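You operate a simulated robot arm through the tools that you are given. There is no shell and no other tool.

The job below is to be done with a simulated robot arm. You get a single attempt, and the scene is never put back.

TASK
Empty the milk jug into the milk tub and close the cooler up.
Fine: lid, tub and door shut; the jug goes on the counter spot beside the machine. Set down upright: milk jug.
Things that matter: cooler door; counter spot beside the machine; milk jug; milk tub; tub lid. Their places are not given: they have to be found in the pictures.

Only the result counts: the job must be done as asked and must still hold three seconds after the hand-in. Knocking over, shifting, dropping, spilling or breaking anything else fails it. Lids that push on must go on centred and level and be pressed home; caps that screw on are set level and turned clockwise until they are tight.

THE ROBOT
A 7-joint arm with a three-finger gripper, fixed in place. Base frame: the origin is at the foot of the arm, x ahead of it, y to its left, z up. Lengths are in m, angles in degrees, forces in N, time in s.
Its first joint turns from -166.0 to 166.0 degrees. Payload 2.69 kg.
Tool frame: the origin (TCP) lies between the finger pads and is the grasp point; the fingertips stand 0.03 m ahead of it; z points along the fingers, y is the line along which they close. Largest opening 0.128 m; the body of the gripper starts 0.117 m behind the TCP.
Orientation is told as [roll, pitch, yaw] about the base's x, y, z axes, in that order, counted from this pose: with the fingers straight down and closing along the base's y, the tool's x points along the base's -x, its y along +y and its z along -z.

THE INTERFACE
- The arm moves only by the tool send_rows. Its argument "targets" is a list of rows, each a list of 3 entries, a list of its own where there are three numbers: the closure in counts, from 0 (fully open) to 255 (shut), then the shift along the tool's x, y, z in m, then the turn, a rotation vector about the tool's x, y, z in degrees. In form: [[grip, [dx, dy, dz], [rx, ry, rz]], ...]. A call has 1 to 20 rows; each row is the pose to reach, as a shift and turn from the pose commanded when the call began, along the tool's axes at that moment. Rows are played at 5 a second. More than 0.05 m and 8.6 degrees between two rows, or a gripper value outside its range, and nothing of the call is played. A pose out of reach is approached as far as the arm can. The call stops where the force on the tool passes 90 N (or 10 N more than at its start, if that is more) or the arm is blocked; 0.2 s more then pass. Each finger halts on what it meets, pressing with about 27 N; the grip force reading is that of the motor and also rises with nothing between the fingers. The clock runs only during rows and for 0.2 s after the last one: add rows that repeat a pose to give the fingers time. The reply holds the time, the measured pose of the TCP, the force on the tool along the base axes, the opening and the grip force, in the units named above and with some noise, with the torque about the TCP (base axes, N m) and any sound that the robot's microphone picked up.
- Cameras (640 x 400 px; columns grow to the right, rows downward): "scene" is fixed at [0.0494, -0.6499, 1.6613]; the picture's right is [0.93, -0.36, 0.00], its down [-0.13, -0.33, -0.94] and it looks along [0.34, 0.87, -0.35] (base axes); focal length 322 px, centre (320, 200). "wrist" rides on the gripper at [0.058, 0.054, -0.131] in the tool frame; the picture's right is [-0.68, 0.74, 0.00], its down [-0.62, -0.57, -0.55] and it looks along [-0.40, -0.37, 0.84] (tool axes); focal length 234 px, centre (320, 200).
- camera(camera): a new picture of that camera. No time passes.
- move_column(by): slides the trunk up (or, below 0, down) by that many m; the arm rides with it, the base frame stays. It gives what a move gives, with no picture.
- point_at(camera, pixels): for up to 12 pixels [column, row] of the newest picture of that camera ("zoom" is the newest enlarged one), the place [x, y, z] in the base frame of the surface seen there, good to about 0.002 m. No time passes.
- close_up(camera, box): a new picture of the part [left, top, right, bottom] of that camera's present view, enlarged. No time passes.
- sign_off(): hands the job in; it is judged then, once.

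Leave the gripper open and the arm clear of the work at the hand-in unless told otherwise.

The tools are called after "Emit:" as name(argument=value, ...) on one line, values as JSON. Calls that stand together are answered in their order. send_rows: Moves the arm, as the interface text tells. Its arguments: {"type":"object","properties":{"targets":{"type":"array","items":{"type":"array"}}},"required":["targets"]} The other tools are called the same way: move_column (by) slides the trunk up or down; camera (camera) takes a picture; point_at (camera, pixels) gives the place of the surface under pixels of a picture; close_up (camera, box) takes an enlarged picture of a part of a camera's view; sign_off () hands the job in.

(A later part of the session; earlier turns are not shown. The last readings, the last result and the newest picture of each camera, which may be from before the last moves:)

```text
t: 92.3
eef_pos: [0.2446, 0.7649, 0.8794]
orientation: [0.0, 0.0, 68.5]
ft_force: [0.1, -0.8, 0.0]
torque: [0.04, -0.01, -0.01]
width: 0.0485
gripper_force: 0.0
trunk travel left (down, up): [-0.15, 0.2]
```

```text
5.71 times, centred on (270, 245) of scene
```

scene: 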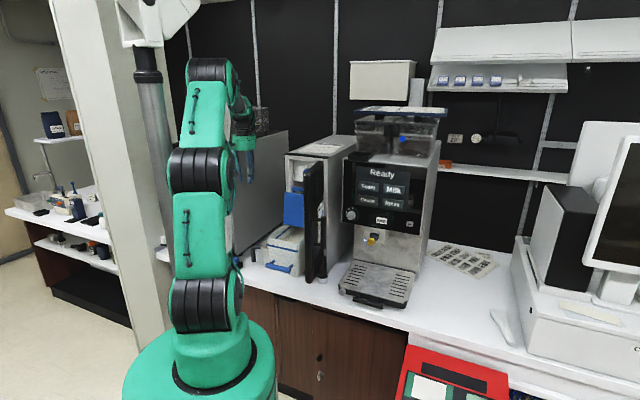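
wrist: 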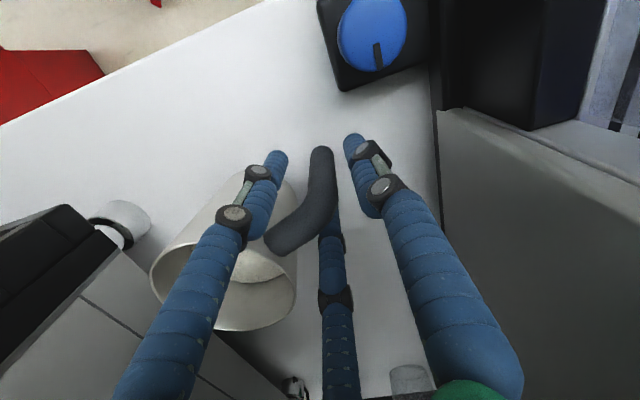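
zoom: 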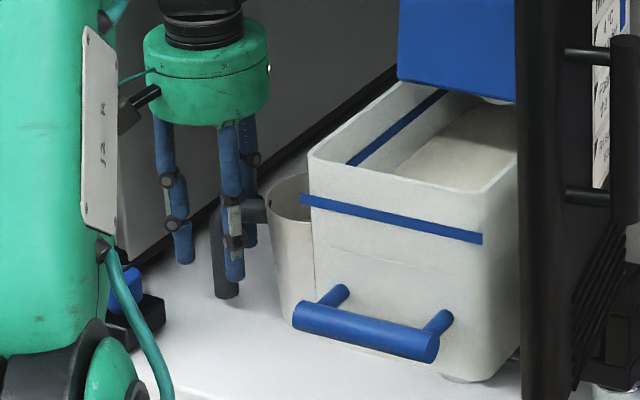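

The handle sits nicely among the three prongs with no contact force. I'll close slowly.

Emit:
send_rows(targets=[[175, [0, 0, 0], [0, 0, 0]], [190, [0, 0, 0], [0, 0, 0]], [200, [0, 0, 0], [0, 0, 0]], [208, [0, 0, 0], [0, 0, 0]], [216, [0, 0, 0], [0, 0, 0]], [230, [0, 0, 0], [0, 0, 0]], [255, [0, 0, 0], [0, 0, 0]], [255, [0, 0, 0], [0, 0, 0]], [255, [0, 0, 0], [0, 0, 0]]])

Emit:
camera(camera="wrist")

Emit:
close_up(camera="wrist", box=[240, 100, 420, 260])

Emit:
close_up(camera="scene", box=[230, 210, 310, 280])

```text
t: 94.3
eef_pos: [0.2428, 0.7632, 0.879]
orientation: [0.0, 0.0, 68.4]
ft_force: [0.2, 0.5, 0.2]
torque: [0.0, 0.11, -0.03]
width: 0.0202
gripper_force: 26.9
trunk travel left (down, up): [-0.15, 0.2]
```

```text
taken
```

wrist: 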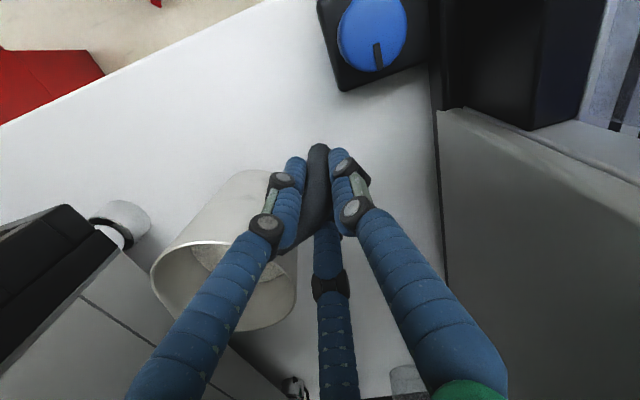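

```text
2.50 times, centred on (330, 180) of wrist
```

zoom: 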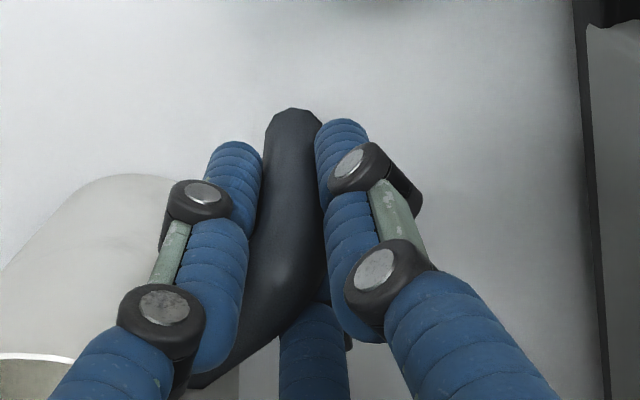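

```text
5.71 times, centred on (270, 245) of scene
```

zoom: 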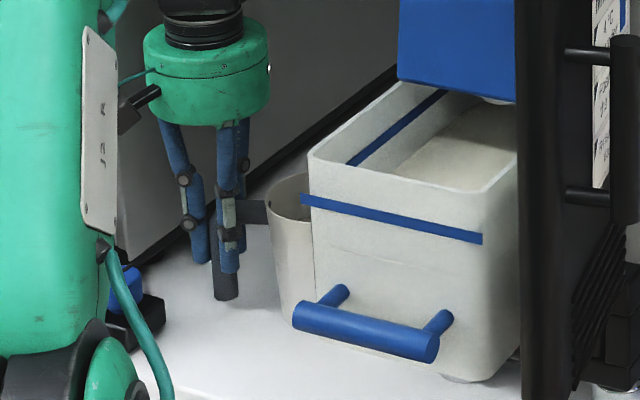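

Closed on the handle at 20 mm with full grip force. I'll lift just 2 cm and check for any droop and the weight.

Emit:
send_rows(targets=[[255, [0, 0, -0.004], [0, 0, 0]], [255, [0, 0, -0.008], [0, 0, 0]], [255, [0, 0, -0.014], [0, 0, 0]], [255, [0, 0, -0.02], [0, 0, 0]], [255, [0, 0, -0.02], [0, 0, 0]]])

Emit:
camera(camera="wrist")

Emit:
close_up(camera="wrist", box=[140, 140, 400, 340])

Emit:
close_up(camera="scene", box=[230, 210, 310, 280])

```text
t: 95.5
eef_pos: [0.2443, 0.7647, 0.8981]
orientation: [0.0, 0.1, 68.3]
ft_force: [-0.4, 0.5, -5.6]
torque: [0.1, 0.26, 0.01]
width: 0.0201
gripper_force: 26.7
trunk travel left (down, up): [-0.15, 0.2]
```

```text
taken
```

wrist: 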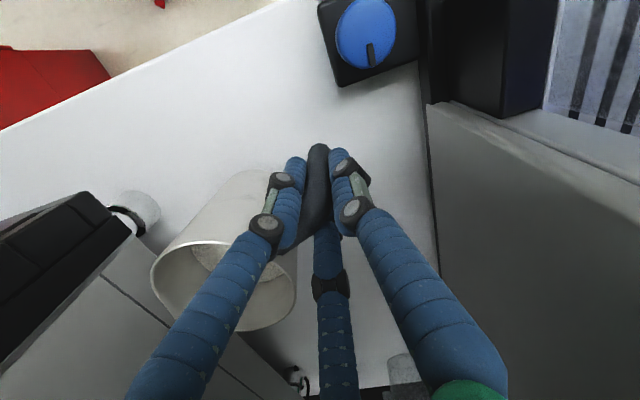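

```text
2.00 times, centred on (270, 240) of wrist
```

zoom: 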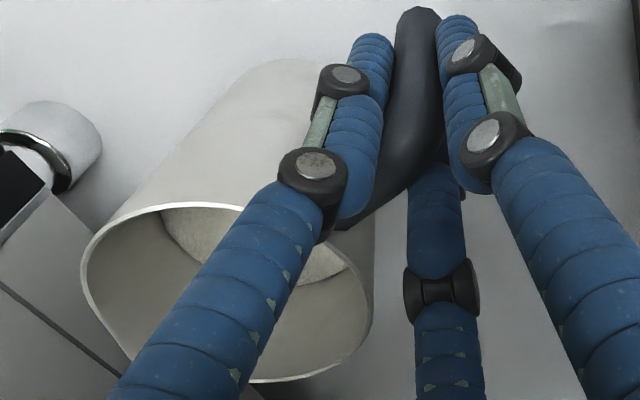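

```text
5.71 times, centred on (270, 245) of scene
```

zoom: 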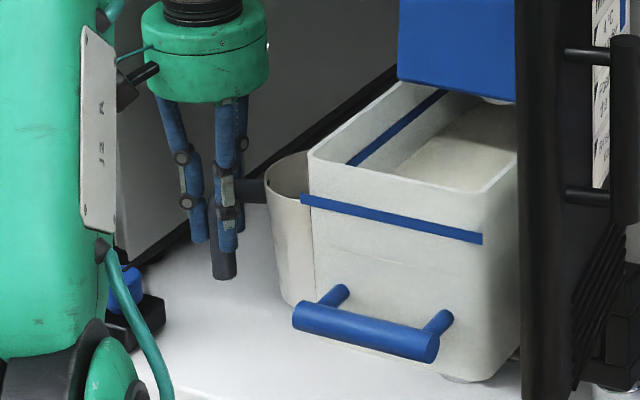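

Lifted: about 5.6 N of weight and no visible droop. I'll verify levelness by measuring rim heights.

Emit:
point_at(camera="zoom", pixels=[[82, 262], [100, 225], [160, 206], [120, 350], [255, 381], [330, 360], [372, 300], [230, 206], [200, 235], [330, 270]])

```text
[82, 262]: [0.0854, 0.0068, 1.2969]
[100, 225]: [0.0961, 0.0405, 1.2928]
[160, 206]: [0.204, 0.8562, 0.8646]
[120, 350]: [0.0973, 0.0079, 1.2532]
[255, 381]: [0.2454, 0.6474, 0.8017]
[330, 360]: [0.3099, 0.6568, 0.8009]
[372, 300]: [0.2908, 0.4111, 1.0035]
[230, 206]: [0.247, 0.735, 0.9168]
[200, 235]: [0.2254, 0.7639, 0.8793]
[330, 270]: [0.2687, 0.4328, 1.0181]
```

Those were taken on the scene zoom by mistake. I'll redo it on a fresh wrist zoom.

Emit:
close_up(camera="wrist", box=[140, 140, 400, 340])

Emit:
point_at(camera="zoom", pixels=[[84, 262], [100, 228], [160, 207], [120, 348], [255, 379], [330, 358], [371, 300], [230, 207], [200, 235], [330, 268]])

```text
2.00 times, centred on (270, 240) of wrist
```

zoom: 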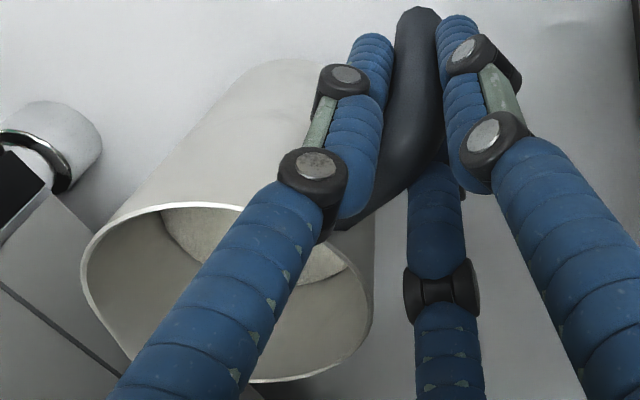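

```text
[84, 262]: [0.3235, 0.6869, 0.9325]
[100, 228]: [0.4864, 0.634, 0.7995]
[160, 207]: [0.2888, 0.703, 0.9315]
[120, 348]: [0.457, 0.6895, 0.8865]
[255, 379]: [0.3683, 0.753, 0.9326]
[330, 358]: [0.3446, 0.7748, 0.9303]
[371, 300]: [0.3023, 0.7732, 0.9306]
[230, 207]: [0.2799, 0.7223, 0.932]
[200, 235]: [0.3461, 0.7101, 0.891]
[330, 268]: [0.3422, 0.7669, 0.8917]
```

The rim is level within 1 mm at z≈0.9315, so the grip holds the jug firmly. Before carrying on, the geometry tells me the jug's bottom would come close to the raised flap when tilting toward -y, so I want to turn the pour a bit toward the door side, and need the door's present position. I'll measure it.

Emit:
close_up(camera="scene", box=[280, 150, 380, 300])

Emit:
point_at(camera="zoom", pixels=[[278, 60], [300, 60], [340, 75], [278, 320], [305, 340], [345, 160], [345, 230], [300, 200], [395, 60], [360, 330], [330, 120], [270, 200]])

```text
2.67 times, centred on (330, 225) of scene
```

zoom: 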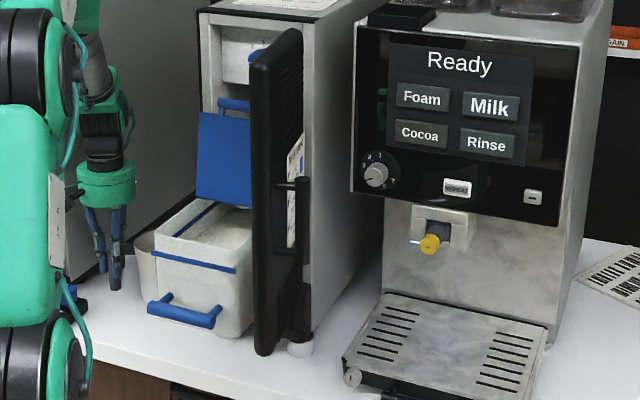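

```text
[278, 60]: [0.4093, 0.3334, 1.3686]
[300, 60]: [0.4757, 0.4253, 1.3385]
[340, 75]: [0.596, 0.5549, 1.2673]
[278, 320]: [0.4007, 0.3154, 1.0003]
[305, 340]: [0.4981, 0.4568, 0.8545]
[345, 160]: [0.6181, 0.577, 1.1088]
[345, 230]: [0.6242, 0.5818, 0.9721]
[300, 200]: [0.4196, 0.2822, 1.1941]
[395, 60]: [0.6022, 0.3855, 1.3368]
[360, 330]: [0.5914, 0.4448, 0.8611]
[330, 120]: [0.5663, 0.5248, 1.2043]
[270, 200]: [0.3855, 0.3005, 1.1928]
```

The door's outer face now runs at azimuth 234°, free edge near (0.38, 0.30), which would foul the gripper body while pouring toward that side. I'll set the jug back down exactly where it was, open the door wider, then come back. Lowering and releasing now.

Emit:
send_rows(targets=[[255, [0, 0, 0.006], [0, 0, 0]], [255, [0, 0, 0.012], [0, 0, 0]], [255, [0, 0, 0.017], [0, 0, 0]], [255, [0, 0, 0.02], [0, 0, 0]], [255, [0, 0, 0.02], [0, 0, 0]], [235, [0, 0, 0.02], [0, 0, 0]], [210, [0, 0, 0.02], [0, 0, 0]], [185, [0, 0, 0.02], [0, 0, 0]], [158, [0, 0, 0.02], [0, 0, 0]], [158, [0, 0, 0.02], [0, 0, 0]]])

Emit:
close_up(camera="wrist", box=[140, 100, 420, 340])

```text
t: 97.7
eef_pos: [0.2442, 0.7642, 0.8806]
orientation: [0.0, 0.0, 68.3]
ft_force: [-0.5, 0.8, -0.1]
torque: [0.01, 0.0, -0.01]
width: 0.0486
gripper_force: 0.1
trunk travel left (down, up): [-0.15, 0.2]
```

```text
1.67 times, centred on (280, 220) of wrist
```

zoom: 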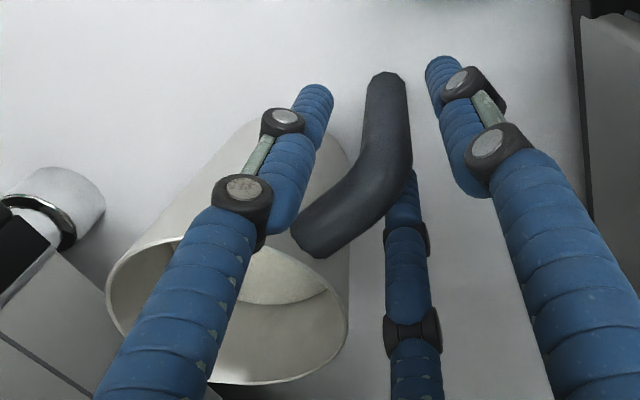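

Jug released and standing as before. I'll raise out, stepping away from the latch on the way up, to z≈1.45.

Emit:
send_rows(targets=[[158, [0, 0, -0.03], [0, 0, 0]], [158, [0, 0, -0.065], [0, 0, 0]], [158, [0, 0, -0.1], [0, 0, 0]], [158, [0.0036, -0.0118, -0.13], [0, 0, 0]], [158, [0.0073, -0.0237, -0.165], [0, 0, 0]], [158, [0.0073, -0.0237, -0.21], [0, 0, 0]], [158, [0.0073, -0.0237, -0.255], [0, 0, 0]], [158, [0.0073, -0.0237, -0.3], [0, 0, 0]], [158, [0.0073, -0.0237, -0.345], [0, 0, 0]], [158, [0.0073, -0.0237, -0.39], [0, 0, 0]], [158, [0.0073, -0.0237, -0.435], [0, 0, 0]], [200, [0.0073, -0.0237, -0.48], [0, 0, 0]], [255, [0.0073, -0.0237, -0.525], [0, 0, 0]], [255, [0.0073, -0.0237, -0.57], [0, 0, 0]], [255, [0.0073, -0.0237, -0.57], [0, 0, 0]]])

```text
t: 100.9
eef_pos: [0.2627, 0.7491, 1.4485]
orientation: [-0.1, 0.0, 68.3]
ft_force: [0.2, -0.2, 1.5]
torque: [0.04, -0.03, 0.01]
width: 0.0023
gripper_force: 26.7
trunk travel left (down, up): [-0.15, 0.2]
```

Clear. Now over to the tub side of the door at (0.335, 0.36), then down to TCP z≈1.29 so the closed prongs can press on the door's inner face near its top (door top ≈1.37) with the gripper body above it.

Emit:
send_rows(targets=[[255, [0.037, -0.0234, 0], [0, 0, 0]], [255, [0.0745, -0.0468, 0], [0, 0, 0]], [255, [0.112, -0.07, 0], [0, 0, 0]], [255, [0.149, -0.0935, 0], [0, 0, 0]], [255, [0.186, -0.117, 0], [0, 0, 0]], [255, [0.2235, -0.14, 0], [0, 0, 0]], [255, [0.261, -0.1637, 0], [0, 0, 0]], [255, [0.298, -0.187, 0], [0, 0, 0]], [255, [0.3352, -0.2104, 0], [0, 0, 0]], [255, [0.3352, -0.2104, 0.04], [0, 0, 0]], [255, [0.3352, -0.2104, 0.08], [0, 0, 0]], [255, [0.3352, -0.2104, 0.12], [0, 0, 0]], [255, [0.3352, -0.2104, 0.155], [0, 0, 0]], [255, [0.3352, -0.2104, 0.155], [0, 0, 0]]])

Emit:
camera(camera="wrist")

Emit:
camera(camera="scene")

```text
t: 103.9
eef_pos: [0.3368, 0.3597, 1.2941]
orientation: [-0.1, -0.1, 68.4]
ft_force: [0.2, -0.1, -1.2]
torque: [0.0, 0.04, 0.0]
width: 0.0023
gripper_force: 26.8
trunk travel left (down, up): [-0.15, 0.2]
```

```text
taken
```

wrist: 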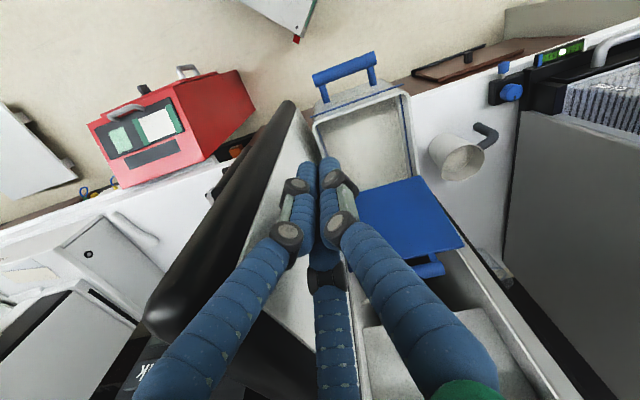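

```text
taken
```

scene: 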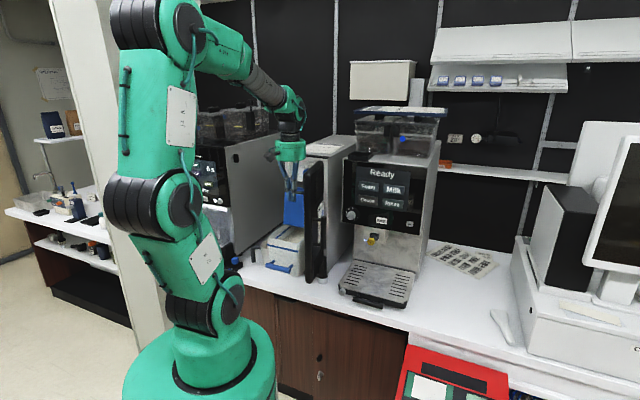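

The prongs stand beside the door's white inner face. I'll measure the door here before pushing.

Emit:
point_at(camera="wrist", pixels=[[295, 165], [275, 200], [300, 130], [290, 105], [270, 140], [230, 230], [200, 280], [260, 230], [170, 310], [300, 230], [150, 330], [240, 310]])

```text
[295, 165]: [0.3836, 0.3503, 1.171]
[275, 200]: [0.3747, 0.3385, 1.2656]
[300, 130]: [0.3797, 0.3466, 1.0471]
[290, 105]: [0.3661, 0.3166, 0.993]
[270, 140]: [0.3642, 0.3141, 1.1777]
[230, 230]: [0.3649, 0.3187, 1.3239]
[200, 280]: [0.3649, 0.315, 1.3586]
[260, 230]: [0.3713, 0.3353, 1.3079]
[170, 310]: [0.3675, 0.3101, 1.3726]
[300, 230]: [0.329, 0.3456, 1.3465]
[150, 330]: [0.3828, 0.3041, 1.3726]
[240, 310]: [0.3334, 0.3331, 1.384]
```

Free edge is near (0.365, 0.316); my gap to the inner face is about 2.6 cm. I'll sweep the prongs along an arc about the hinge (0.497, 0.457), opening the door roughly 20° at first.

Emit:
send_rows(targets=[[255, [0.0088, -0.0126, 0], [0, 0, 0]], [255, [0.0168, -0.0268, 0], [0, 0, 0]], [255, [0.0238, -0.0416, 0], [0, 0, 0]], [255, [0.0293, -0.0569, 0], [0, 0, 0]], [255, [0.0335, -0.0727, 0], [0, 0, 0]], [255, [0.0363, -0.0889, 0], [0, 0, 0]], [255, [0.0363, -0.0889, 0], [0, 0, 0]]])

Emit:
camera(camera="wrist")

Emit:
camera(camera="scene")

```text
t: 104.6
eef_pos: [0.3482, 0.343, 1.2951]
orientation: [0.4, -0.2, 68.6]
ft_force: [-46.6, 51.9, 0.4]
torque: [-4.14, -4.02, -1.02]
width: 0.0022
gripper_force: 27.4
trunk travel left (down, up): [-0.15, 0.2]
stopped in row 3: the force on the tool passed its limit at 124 N (the readings are from after the stop); the commanded pose is now the measured one
```

```text
taken
```

wrist: 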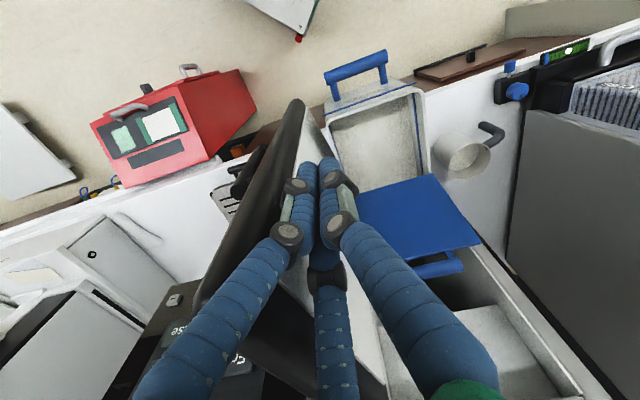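

```text
taken
```

scene: 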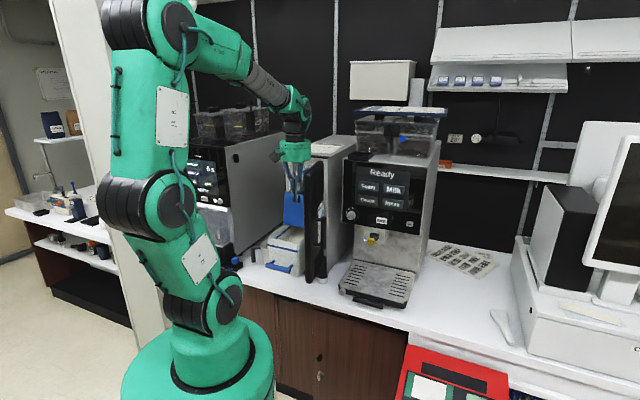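

The push met a hard stop right at contact (over 100 N), so the door appears to be at its opening limit already. I'll back off and confirm its angle.

Emit:
send_rows(targets=[[255, [-0.004, 0.007, 0], [0, 0, 0]], [255, [-0.01, 0.018, 0], [0, 0, 0]], [255, [-0.01, 0.018, 0], [0, 0, 0]]])

Emit:
camera(camera="wrist")

Emit:
point_at(camera="wrist", pixels=[[295, 165], [280, 200], [300, 130], [290, 105], [270, 140], [230, 230], [200, 290], [265, 230], [310, 150], [320, 140], [330, 250], [215, 270]])

```text
t: 105.4
eef_pos: [0.3411, 0.3526, 1.2953]
orientation: [0.4, -0.3, 68.6]
ft_force: [0.3, 1.1, 0.3]
torque: [-0.07, -0.07, -0.01]
width: 0.002
gripper_force: 26.6
trunk travel left (down, up): [-0.15, 0.2]
```

```text
taken
```

wrist: 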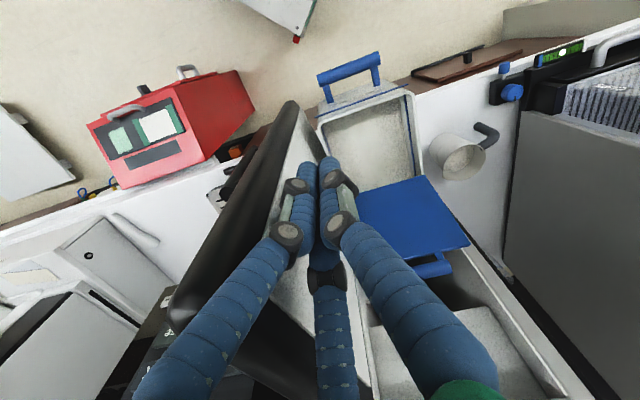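

```text
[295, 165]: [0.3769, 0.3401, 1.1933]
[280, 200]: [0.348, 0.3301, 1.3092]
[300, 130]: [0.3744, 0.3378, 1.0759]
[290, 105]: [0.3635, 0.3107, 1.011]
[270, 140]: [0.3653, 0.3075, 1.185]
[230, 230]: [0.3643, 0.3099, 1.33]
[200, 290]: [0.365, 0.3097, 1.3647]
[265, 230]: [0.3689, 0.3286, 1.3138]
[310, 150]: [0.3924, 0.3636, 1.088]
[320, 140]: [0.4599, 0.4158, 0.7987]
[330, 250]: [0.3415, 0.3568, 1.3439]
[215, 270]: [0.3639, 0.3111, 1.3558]
```

The door shifted only about 2° (now 236°) and stayed there, which looks like heavy friction or damping rather than a spring stop. I'll try a very slow push to tell the difference.

Emit:
send_rows(targets=[[255, [0.0022, -0.0032, 0], [0, 0, 0]], [255, [0.004, -0.006, 0], [0, 0, 0]], [255, [0.0057, -0.0088, 0], [0, 0, 0]], [255, [0.0065, -0.0102, 0], [0, 0, 0]], [255, [0.0073, -0.0116, 0], [0, 0, 0]], [255, [0.0082, -0.013, 0], [0, 0, 0]], [255, [0.009, -0.0144, 0], [0, 0, 0]], [255, [0.0098, -0.0158, 0], [0, 0, 0]], [255, [0.0106, -0.0173, 0], [0, 0, 0]], [255, [0.0114, -0.0187, 0], [0, 0, 0]], [255, [0.0121, -0.0202, 0], [0, 0, 0]], [255, [0.0129, -0.0217, 0], [0, 0, 0]], [255, [0.0136, -0.0231, 0], [0, 0, 0]], [255, [0.0143, -0.0246, 0], [0, 0, 0]], [255, [0.015, -0.026, 0], [0, 0, 0]], [255, [0.0157, -0.0275, 0], [0, 0, 0]], [255, [0.0164, -0.029, 0], [0, 0, 0]], [255, [0.0171, -0.0305, 0], [0, 0, 0]], [255, [0.0178, -0.032, 0], [0, 0, 0]]])

Emit:
camera(camera="wrist")

Emit:
point_at(camera="wrist", pixels=[[295, 165], [300, 130], [290, 105], [270, 140], [230, 230], [265, 230], [310, 150]])

```text
t: 107.5
eef_pos: [0.3476, 0.3421, 1.296]
orientation: [0.7, -0.5, 68.6]
ft_force: [-35.6, 45.0, 1.7]
torque: [-3.82, -2.98, -0.69]
width: 0.0019
gripper_force: 27.3
trunk travel left (down, up): [-0.15, 0.2]
stopped in row 10: the force on the tool passed its limit at 93 N (the readings are from after the stop); the commanded pose is now the measured one
```

```text
taken
```

wrist: 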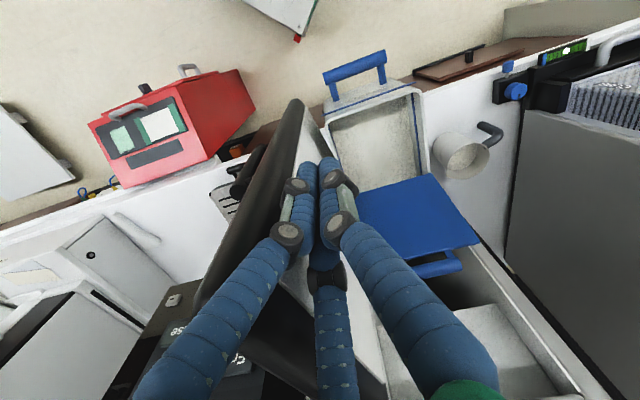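

```text
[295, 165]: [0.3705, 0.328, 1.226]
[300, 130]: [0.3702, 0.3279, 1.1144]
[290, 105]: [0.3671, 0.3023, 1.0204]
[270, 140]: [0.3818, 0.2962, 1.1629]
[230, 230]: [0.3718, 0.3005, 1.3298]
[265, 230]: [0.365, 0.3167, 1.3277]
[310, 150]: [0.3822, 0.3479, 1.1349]
```

The door is at a hard stop near 101° open, so I'll leave it and instead choose a pour that fits: tool pointing +y, spout over about (0.30–0.315, 0.44), jug held higher so its bottom passes above the flap. I'll back off from the door, rise, and dry-run this pour path with the empty gripper first.

Emit:
send_rows(targets=[[255, [-0.0033, 0.012, 0], [0.3, 0.2, 0]], [255, [-0.0066, 0.0241, 0], [0.7, 0.5, 0]], [255, [-0.0066, 0.0241, -0.04], [0.7, 0.5, 0]], [255, [-0.0066, 0.0241, -0.085], [0.7, 0.5, 0]], [255, [-0.0066, 0.0241, -0.13], [0.7, 0.5, 0]], [255, [-0.0066, 0.0241, -0.175], [0.7, 0.5, 0]], [255, [-0.0066, 0.0241, -0.2], [0.7, 0.5, 0]], [255, [-0.0066, 0.0241, -0.2], [0.7, 0.5, 0]]])

```text
t: 109.3
eef_pos: [0.3337, 0.3498, 1.4956]
orientation: [-0.1, 0.2, 68.5]
ft_force: [0.1, 0.1, 0.2]
torque: [0.0, 0.02, -0.01]
width: 0.0025
gripper_force: 27.1
trunk travel left (down, up): [-0.15, 0.2]
```

Now to the dry-run start: over (0.315, 0.596), z≈1.50, yaw 0.

Emit:
send_rows(targets=[[255, [-0.0247, 0.012, 0], [0, 0, 7.6]], [255, [-0.0494, 0.0239, 0], [0, 0, 15.2]], [255, [-0.074, 0.0359, 0], [0, 0, 22.8]], [255, [-0.0988, 0.0478, 0], [0, 0, 30.4]], [255, [-0.1235, 0.0598, 0], [0, 0, 38]], [255, [-0.148, 0.0717, 0], [0, 0, 45.7]], [255, [-0.1728, 0.0837, 0], [0, 0, 53.3]], [255, [-0.1975, 0.0957, 0], [0, 0, 60.9]], [255, [-0.2222, 0.1076, 0], [0, 0, 68.5]], [255, [-0.2222, 0.1076, 0], [0, 0, 68.5]]])

Emit:
camera(camera="scene")

```text
t: 111.5
eef_pos: [0.3152, 0.5985, 1.4964]
orientation: [-0.1, -0.1, -0.1]
ft_force: [0.2, 0.7, 0.0]
torque: [-0.05, 0.02, -0.02]
width: 0.002
gripper_force: 27.0
trunk travel left (down, up): [-0.15, 0.2]
```

```text
taken
```

scene: 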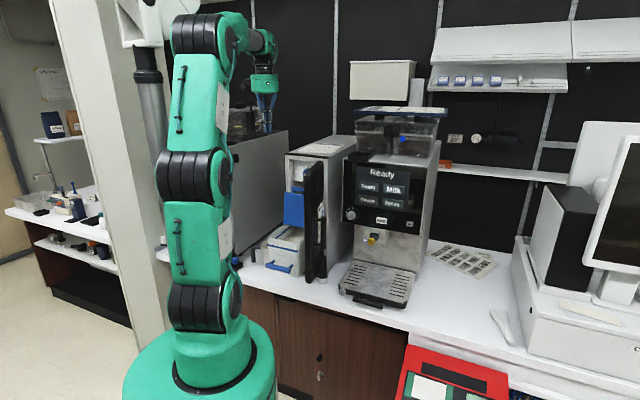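

Start reached. Dry run, first part: lower and tilt to 60° along the planned spout-fixed path.

Emit:
send_rows(targets=[[220, [0, -0.001, 0.037], [0, 0, 0]], [220, [0, -0.002, 0.074], [0, 0, 0]], [220, [0, -0.0025, 0.1104], [0, 0, 0]], [220, [0, 0.0007, 0.101], [-7.5, 0, 0]], [220, [0, 0.0013, 0.0914], [-15, 0, 0]], [220, [0, -0.0006, 0.0869], [-22.5, 0, 0]], [220, [0, -0.0051, 0.0828], [-30, 0, 0]], [220, [0, -0.012, 0.0795], [-37.5, 0, 0]], [220, [0, -0.0213, 0.0772], [-45, 0, 0]], [220, [0, -0.0326, 0.0733], [-52.5, 0, 0]], [220, [0, -0.0461, 0.072], [-60, 0, 0]], [220, [0, -0.0461, 0.072], [-60, 0, 0]]])

Emit:
camera(camera="scene")

```text
t: 114.1
eef_pos: [0.3137, 0.549, 1.4225]
orientation: [60.0, -0.1, -0.1]
ft_force: [-0.5, -0.3, 1.0]
torque: [-0.02, -0.01, -0.04]
width: 0.0176
gripper_force: 0.1
trunk travel left (down, up): [-0.15, 0.2]
```

```text
taken
```

scene: 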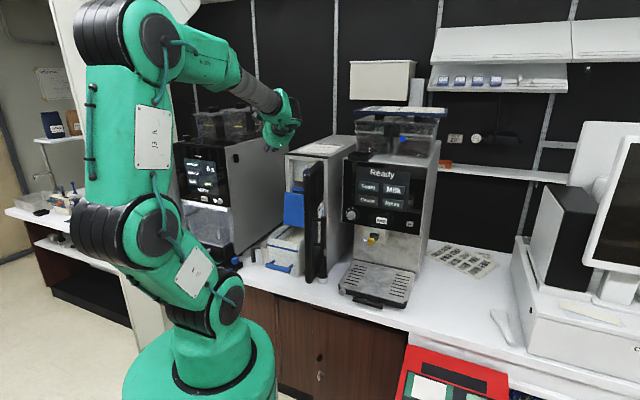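

First part fine. Second part of the dry run: 60° to 118°.

Emit:
send_rows(targets=[[220, [0.003, -0.0081, -0.0151], [-7.5, 0, 0]], [220, [0.007, -0.0203, -0.0308], [-15, 0, 0]], [220, [0.011, -0.0341, -0.0468], [-22.5, 0, 0]], [220, [0.015, -0.0508, -0.0612], [-30, 0, 0]], [220, [0.019, -0.0723, -0.0746], [-37.5, 0, 0]], [220, [0.023, -0.0955, -0.0862], [-45, 0, 0]], [220, [0.023, -0.1199, -0.0946], [-52.5, 0, 0]], [220, [0.023, -0.1382, -0.1002], [-58, 0, 0]], [220, [0.023, -0.1382, -0.1002], [-58, 0, 0]]])

Emit:
camera(camera="scene")

Emit:
close_up(camera="scene", box=[240, 120, 350, 280])

```text
t: 116.1
eef_pos: [0.2921, 0.393, 1.3542]
orientation: [118.0, 0.0, 0.0]
ft_force: [1.3, 0.9, -0.2]
torque: [0.04, -0.05, 0.03]
width: 0.0175
gripper_force: 0.0
trunk travel left (down, up): [-0.15, 0.2]
```

```text
taken
```

scene: 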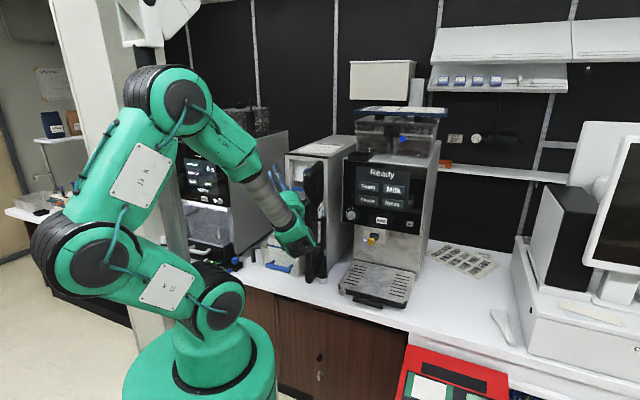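

```text
2.50 times, centred on (295, 200) of scene
```

zoom: 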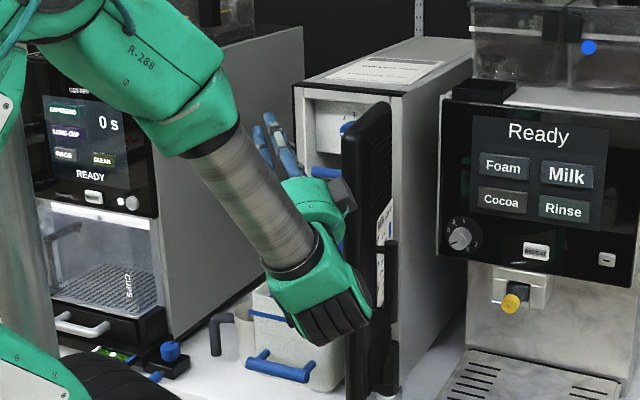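

The whole pour path is clear of the door with no contact. Now I'll run it in reverse to confirm it, ending upright and high.

Emit:
send_rows(targets=[[220, [0, 0.0049, 0.0185], [5.5, 0, 0]], [220, [0, 0.0107, 0.0436], [13, 0, 0]], [220, [-0.004, 0.0131, 0.0694], [20.5, 0, 0]], [220, [-0.008, 0.0131, 0.0947], [28, 0, 0]], [220, [-0.012, 0.0098, 0.1166], [35.5, 0, 0]], [220, [-0.016, 0.0035, 0.1368], [43, 0, 0]], [220, [-0.02, -0.0034, 0.1554], [50.5, 0, 0]], [220, [-0.023, -0.0118, 0.1702], [58, 0, 0]], [220, [-0.023, -0.0193, 0.1816], [65.5, 0, 0]], [220, [-0.023, -0.028, 0.1897], [73, 0, 0]], [220, [-0.023, -0.0345, 0.1969], [80.5, 0, 0]], [220, [-0.023, -0.0406, 0.2014], [88, 0, 0]], [220, [-0.023, -0.0464, 0.2034], [95.5, 0, 0]], [220, [-0.023, -0.0512, 0.203], [103, 0, 0]], [220, [-0.023, -0.0594, 0.198], [110.5, 0, 0]], [220, [-0.023, -0.0186, 0.2161], [118, 0, 0]], [220, [-0.023, -0.0186, 0.2161], [118, 0, 0]]])

```text
t: 119.7
eef_pos: [0.3139, 0.5934, 1.4404]
orientation: [-0.1, -0.1, 0.0]
ft_force: [0.2, -0.2, 0.2]
torque: [-0.03, -0.02, 0.01]
width: 0.0176
gripper_force: 0.1
trunk travel left (down, up): [-0.15, 0.2]
```

Reversible as well. Back to the jug: move to (0.264, 0.749), z≈1.46, yaw 68.4°, prongs at about 49 mm.

Emit:
send_rows(targets=[[200, [0.0056, 0.0173, -0.005], [0, 0, -7.6]], [180, [0.0112, 0.0346, -0.01], [0, 0, -15.2]], [158, [0.0167, 0.0519, -0.015], [0, 0, -22.8]], [158, [0.0223, 0.0692, -0.02], [0, 0, -30.4]], [158, [0.0279, 0.0864, -0.02], [0, 0, -38]], [158, [0.0335, 0.1037, -0.02], [0, 0, -45.6]], [158, [0.039, 0.121, -0.02], [0, 0, -53.2]], [158, [0.0446, 0.1383, -0.02], [0, 0, -60.8]], [158, [0.0502, 0.1556, -0.02], [0, 0, -68.4]], [158, [0.0502, 0.1556, -0.02], [0, 0, -68.4]]])

Emit:
send_rows(targets=[[158, [0, 0, 0.045], [0, 0, 0]], [158, [0, 0, 0.09], [0, 0, 0]], [158, [0, 0, 0.135], [0, 0, 0]], [158, [0, 0, 0.175], [0, 0, 0]], [158, [0, 0, 0.215], [0, 0, 0]], [158, [0, 0, 0.255], [0, 0, 0]], [158, [0, 0, 0.295], [0, 0, 0]], [158, [0, 0, 0.335], [0, 0, 0]], [158, [0, 0, 0.375], [0, 0, 0]], [158, [0, 0, 0.41], [0, 0, 0]], [158, [0, 0, 0.41], [0, 0, 0]]])

Emit:
camera(camera="wrist")

Emit:
close_up(camera="wrist", box=[230, 60, 430, 220])

```text
t: 121.9
eef_pos: [0.2649, 0.7497, 1.4584]
orientation: [-0.1, 0.0, 68.5]
ft_force: [-0.3, 1.0, 0.1]
torque: [-0.01, 0.03, -0.02]
width: 0.0486
gripper_force: 0.0
trunk travel left (down, up): [-0.15, 0.2]
```

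```text
t: 124.3
eef_pos: [0.2643, 0.75, 1.0472]
orientation: [-0.1, 0.1, 68.5]
ft_force: [-0.4, 0.4, 0.2]
torque: [-0.09, -0.01, 0.01]
width: 0.0483
gripper_force: 0.1
trunk travel left (down, up): [-0.15, 0.2]
```

```text
taken
```

wrist: 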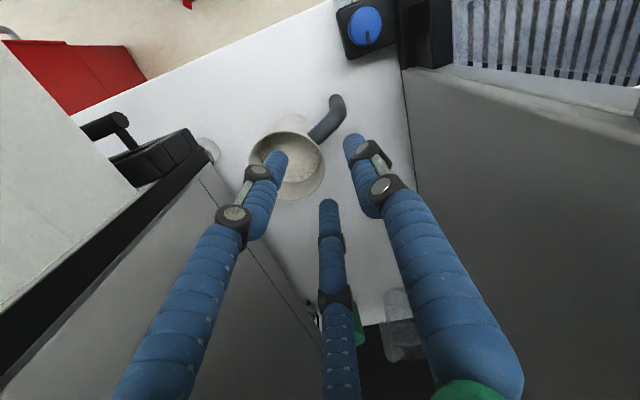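

```text
2.50 times, centred on (330, 140) of wrist
```

zoom: 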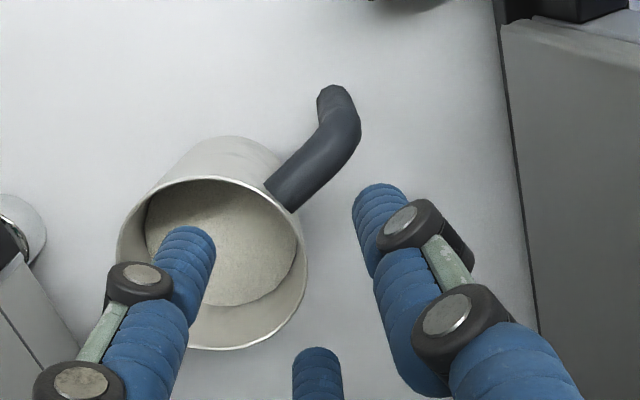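

Same view as before. I'll re-measure the handle since it was set down again.

Emit:
point_at(camera="zoom", pixels=[[310, 170], [295, 160], [325, 185], [335, 145], [335, 95], [320, 105], [350, 105], [345, 120], [230, 182], [300, 290], [240, 345], [120, 240]])

```text
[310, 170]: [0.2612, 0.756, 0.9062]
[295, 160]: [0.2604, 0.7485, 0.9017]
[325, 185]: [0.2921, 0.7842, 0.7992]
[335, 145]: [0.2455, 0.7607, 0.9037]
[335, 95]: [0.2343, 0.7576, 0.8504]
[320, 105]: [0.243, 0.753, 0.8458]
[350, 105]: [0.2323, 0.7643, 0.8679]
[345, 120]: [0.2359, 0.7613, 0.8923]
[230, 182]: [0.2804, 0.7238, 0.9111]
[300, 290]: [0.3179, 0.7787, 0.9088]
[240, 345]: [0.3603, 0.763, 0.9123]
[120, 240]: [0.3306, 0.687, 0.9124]
```

The jug's rim is unchanged; the handle turned by about 2° (tube axis now near (0.240, 0.763)). I'll adjust, move over it and descend to z≈0.879, then check before closing.

Emit:
send_rows(targets=[[158, [-0.0012, 0.008, 0], [0, 0, -0.6]], [158, [-0.0024, 0.016, 0], [0, 0, -1.2]], [158, [-0.0036, 0.0242, 0], [0, 0, -1.7]], [158, [-0.0036, 0.0242, 0.03], [0, 0, -1.7]], [158, [-0.0036, 0.0242, 0.06], [0, 0, -1.7]], [158, [-0.0036, 0.0242, 0.09], [0, 0, -1.7]], [158, [-0.0036, 0.0242, 0.105], [0, 0, -1.7]], [158, [-0.0036, 0.0242, 0.12], [0, 0, -1.7]], [158, [-0.0036, 0.0242, 0.132], [0, 0, -1.7]], [158, [-0.0036, 0.0242, 0.144], [0, 0, -1.7]], [158, [-0.0036, 0.0242, 0.154], [0, 0, -1.7]], [158, [-0.0036, 0.0242, 0.162], [0, 0, -1.7]], [158, [-0.0036, 0.0242, 0.168], [0, 0, -1.7]], [158, [-0.0036, 0.0242, 0.168], [0, 0, -1.7]]])

Emit:
camera(camera="wrist")

Emit:
close_up(camera="wrist", box=[240, 100, 420, 260])

```text
t: 127.3
eef_pos: [0.2443, 0.7602, 0.8802]
orientation: [-0.1, 0.0, 70.2]
ft_force: [0.0, 0.3, 0.0]
torque: [0.02, 0.0, -0.01]
width: 0.0486
gripper_force: 0.0
trunk travel left (down, up): [-0.15, 0.2]
```

```text
taken
```

wrist: 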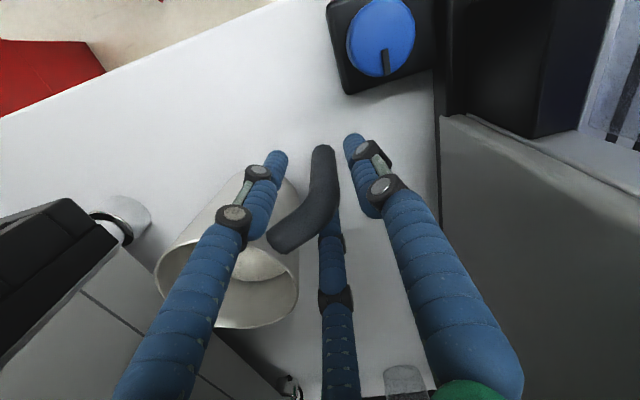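

```text
2.50 times, centred on (330, 180) of wrist
```

zoom: 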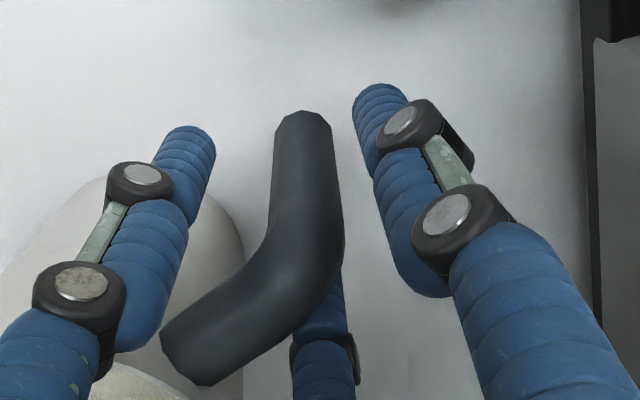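

The handle is again well placed among the prongs. I'll close, and then lift 2 cm to check the hold.

Emit:
send_rows(targets=[[175, [0, 0, 0], [0, 0, 0]], [190, [0, 0, 0], [0, 0, 0]], [200, [0, 0, 0], [0, 0, 0]], [208, [0, 0, 0], [0, 0, 0]], [216, [0, 0, 0], [0, 0, 0]], [230, [0, 0, 0], [0, 0, 0]], [255, [0, 0, 0], [0, 0, 0]], [255, [0, 0, 0], [0, 0, 0]], [255, [0, 0, -0.004], [0, 0, 0]], [255, [0, 0, -0.009], [0, 0, 0]], [255, [0, 0, -0.015], [0, 0, 0]], [255, [0, 0, -0.02], [0, 0, 0]], [255, [0, 0, -0.02], [0, 0, 0]]])

Emit:
camera(camera="wrist")

Emit:
close_up(camera="wrist", box=[140, 140, 400, 340])

Emit:
point_at(camera="zoom", pixels=[[90, 255], [160, 207], [255, 376], [330, 358], [371, 300], [230, 206], [200, 235], [330, 268]])

```text
t: 130.1
eef_pos: [0.2436, 0.7594, 0.9014]
orientation: [-0.2, 0.1, 70.1]
ft_force: [-0.2, -0.5, -5.1]
torque: [0.1, 0.28, -0.01]
width: 0.0203
gripper_force: 27.1
trunk travel left (down, up): [-0.15, 0.2]
```

```text
taken
```

wrist: 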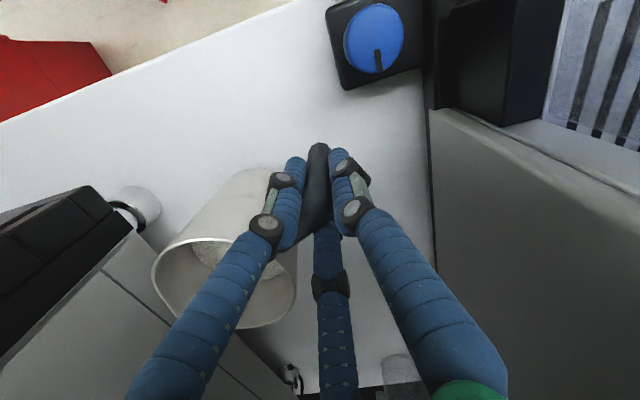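

```text
2.00 times, centred on (270, 240) of wrist
```

zoom: 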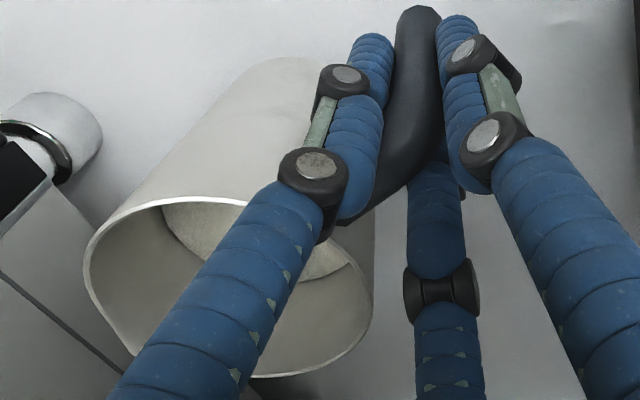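

```text
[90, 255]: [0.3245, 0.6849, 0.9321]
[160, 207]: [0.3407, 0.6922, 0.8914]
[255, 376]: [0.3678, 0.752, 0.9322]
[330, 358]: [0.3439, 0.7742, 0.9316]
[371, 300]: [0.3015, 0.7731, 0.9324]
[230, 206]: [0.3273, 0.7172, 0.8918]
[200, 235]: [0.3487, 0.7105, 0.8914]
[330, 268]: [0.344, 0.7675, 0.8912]
```

Held level (rim z≈0.932 all round, milk surface steady). Now I'll raise it, stepping away from the latch at about z=1.05, up to z≈1.50, at gentle speed.

Emit:
send_rows(targets=[[255, [0, 0, -0.02], [0, 0, 0]], [255, [0, 0, -0.045], [0, 0, 0]], [255, [0, 0, -0.075], [0, 0, 0]], [255, [0, 0, -0.105], [0, 0, 0]], [255, [0.001, -0.0075, -0.135], [0, 0, 0]], [255, [0.002, -0.015, -0.155], [0, 0, 0]], [255, [0.0031, -0.0224, -0.175], [0, 0, 0]], [255, [0.0031, -0.0224, -0.205], [0, 0, 0]], [255, [0.0031, -0.0224, -0.24], [0, 0, 0]], [255, [0.0031, -0.0224, -0.275], [0, 0, 0]], [255, [0.0031, -0.0224, -0.31], [0, 0, 0]], [255, [0.0031, -0.0224, -0.345], [0, 0, 0]], [255, [0.0031, -0.0224, -0.38], [0, 0, 0]], [255, [0.0031, -0.0224, -0.415], [0, 0, 0]], [255, [0.0031, -0.0224, -0.45], [0, 0, 0]], [255, [0.0031, -0.0224, -0.485], [0, 0, 0]], [255, [0.0031, -0.0224, -0.52], [0, 0, 0]], [255, [0.0031, -0.0224, -0.555], [0, 0, 0]], [255, [0.0031, -0.0224, -0.59], [0, 0, 0]], [255, [0.0031, -0.0224, -0.6], [0, 0, 0]]])

Emit:
camera(camera="wrist")

Emit:
camera(camera="scene")

```text
t: 134.3
eef_pos: [0.2632, 0.7506, 1.5028]
orientation: [-0.1, 0.0, 70.1]
ft_force: [-1.2, -0.6, -4.9]
torque: [0.11, 0.26, -0.02]
width: 0.0202
gripper_force: 26.7
trunk travel left (down, up): [-0.15, 0.2]
```

```text
taken
```

wrist: 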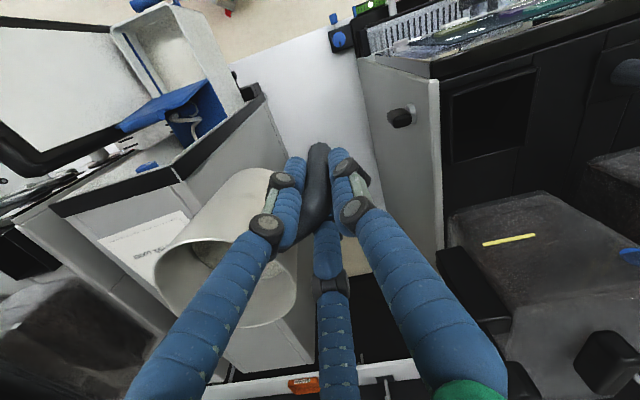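

```text
taken
```

scene: 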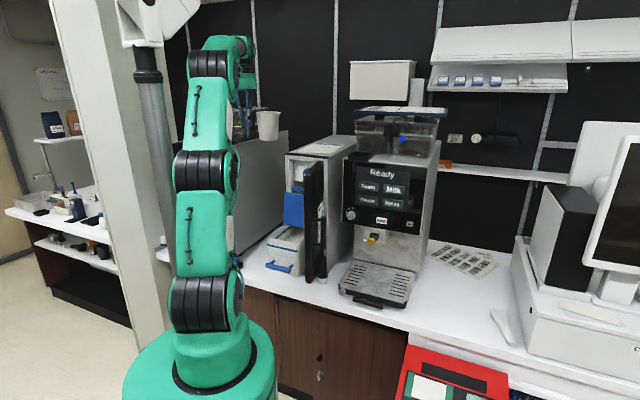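

The jug is upright at z≈1.50. Now I'll swing it slowly to the pour start: TCP (0.315, 0.598), yaw 0, jug above the tub.

Emit:
send_rows(targets=[[255, [0.0105, -0.0084, 0], [0, 0, 5.84]], [255, [0.0209, -0.0168, 0], [0, 0, 11.7]], [255, [0.0314, -0.0251, 0], [0, 0, 17.5]], [255, [0.0418, -0.0335, 0], [0, 0, 23.4]], [255, [0.0523, -0.0419, 0], [0, 0, 29.2]], [255, [0.0627, -0.0503, 0], [0, 0, 35]], [255, [0.0732, -0.0586, 0], [0, 0, 40.9]], [255, [0.0836, -0.067, 0], [0, 0, 46.7]], [255, [0.0941, -0.0754, 0], [0, 0, 52.6]], [255, [0.1045, -0.0838, 0], [0, 0, 58.4]], [255, [0.115, -0.0921, 0], [0, 0, 64.3]], [255, [0.1254, -0.1005, 0], [0, 0, 70.1]], [255, [0.1254, -0.1005, 0], [0, 0, 70.1]]])

Emit:
camera(camera="wrist")

Emit:
camera(camera="scene")

Emit:
close_up(camera="scene", box=[240, 70, 340, 190])

```text
t: 137.1
eef_pos: [0.3155, 0.5987, 1.4999]
orientation: [-0.1, -0.1, 0.1]
ft_force: [0.2, 0.4, -5.3]
torque: [0.34, 0.02, 0.0]
width: 0.0202
gripper_force: 26.6
trunk travel left (down, up): [-0.15, 0.2]
```

```text
taken
```

wrist: 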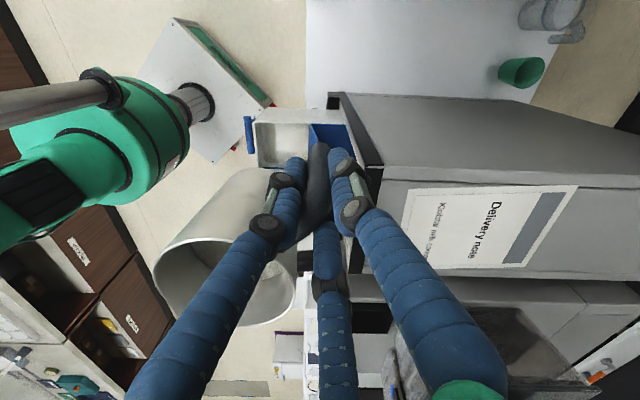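

```text
taken
```

scene: 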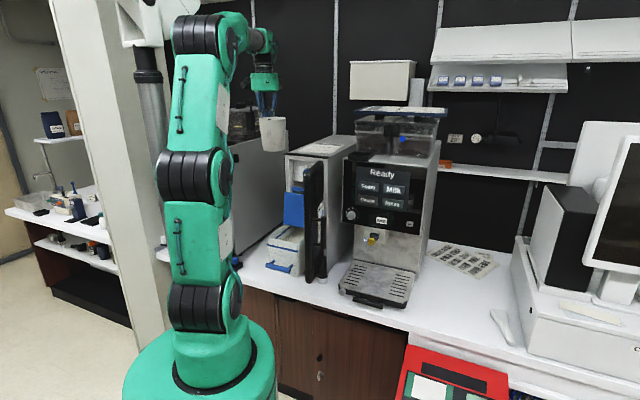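

```text
3.33 times, centred on (290, 130) of scene
```

zoom: 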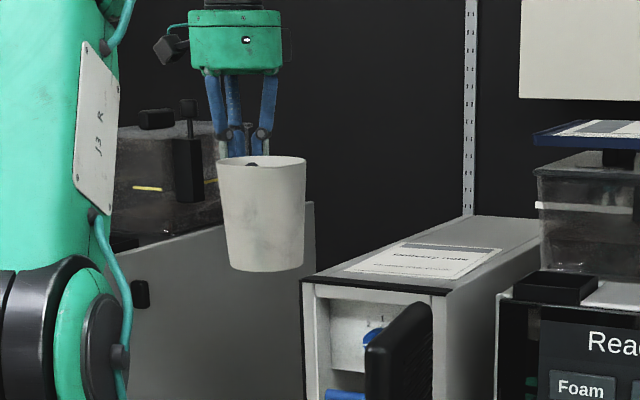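

The jug hangs upright above the flap. Before tilting, I'll confirm where the tub's opening is now.

Emit:
close_up(camera="scene", box=[255, 190, 325, 280])

Emit:
point_at(camera="zoom", pixels=[[160, 200], [262, 240], [225, 160], [175, 215], [250, 210], [262, 130], [225, 80], [215, 190], [190, 175], [270, 180], [175, 190], [290, 170]])

```text
4.44 times, centred on (290, 235) of scene
```

zoom: 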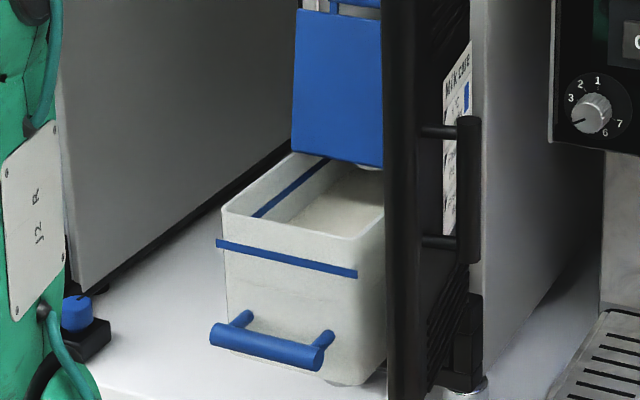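

```text
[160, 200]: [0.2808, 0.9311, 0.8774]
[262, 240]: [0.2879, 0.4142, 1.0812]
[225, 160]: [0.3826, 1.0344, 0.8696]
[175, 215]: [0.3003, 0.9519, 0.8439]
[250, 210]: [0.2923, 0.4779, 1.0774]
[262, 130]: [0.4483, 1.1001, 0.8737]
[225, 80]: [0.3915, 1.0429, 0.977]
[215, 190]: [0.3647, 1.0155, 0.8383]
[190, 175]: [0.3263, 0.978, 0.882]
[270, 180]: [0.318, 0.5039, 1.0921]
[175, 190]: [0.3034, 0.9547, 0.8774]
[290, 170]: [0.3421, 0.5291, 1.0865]
```

I'll pick points on the rim itself: front edge (230,212)–(350,237) and left edge up to (290,157).

Emit:
point_at(camera="zoom", pixels=[[226, 208], [240, 214], [300, 228], [350, 237], [375, 226], [245, 192], [270, 172], [288, 158], [330, 200], [345, 215], [320, 160], [370, 168]])

```text
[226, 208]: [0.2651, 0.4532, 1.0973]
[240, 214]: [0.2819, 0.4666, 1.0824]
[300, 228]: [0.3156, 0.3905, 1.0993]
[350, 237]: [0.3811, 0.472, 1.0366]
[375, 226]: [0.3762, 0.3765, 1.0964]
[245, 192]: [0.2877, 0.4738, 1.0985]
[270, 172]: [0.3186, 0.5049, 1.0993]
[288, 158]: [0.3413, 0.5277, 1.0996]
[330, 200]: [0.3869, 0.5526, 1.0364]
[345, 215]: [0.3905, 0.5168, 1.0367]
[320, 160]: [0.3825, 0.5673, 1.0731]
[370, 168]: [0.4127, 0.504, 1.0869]
```

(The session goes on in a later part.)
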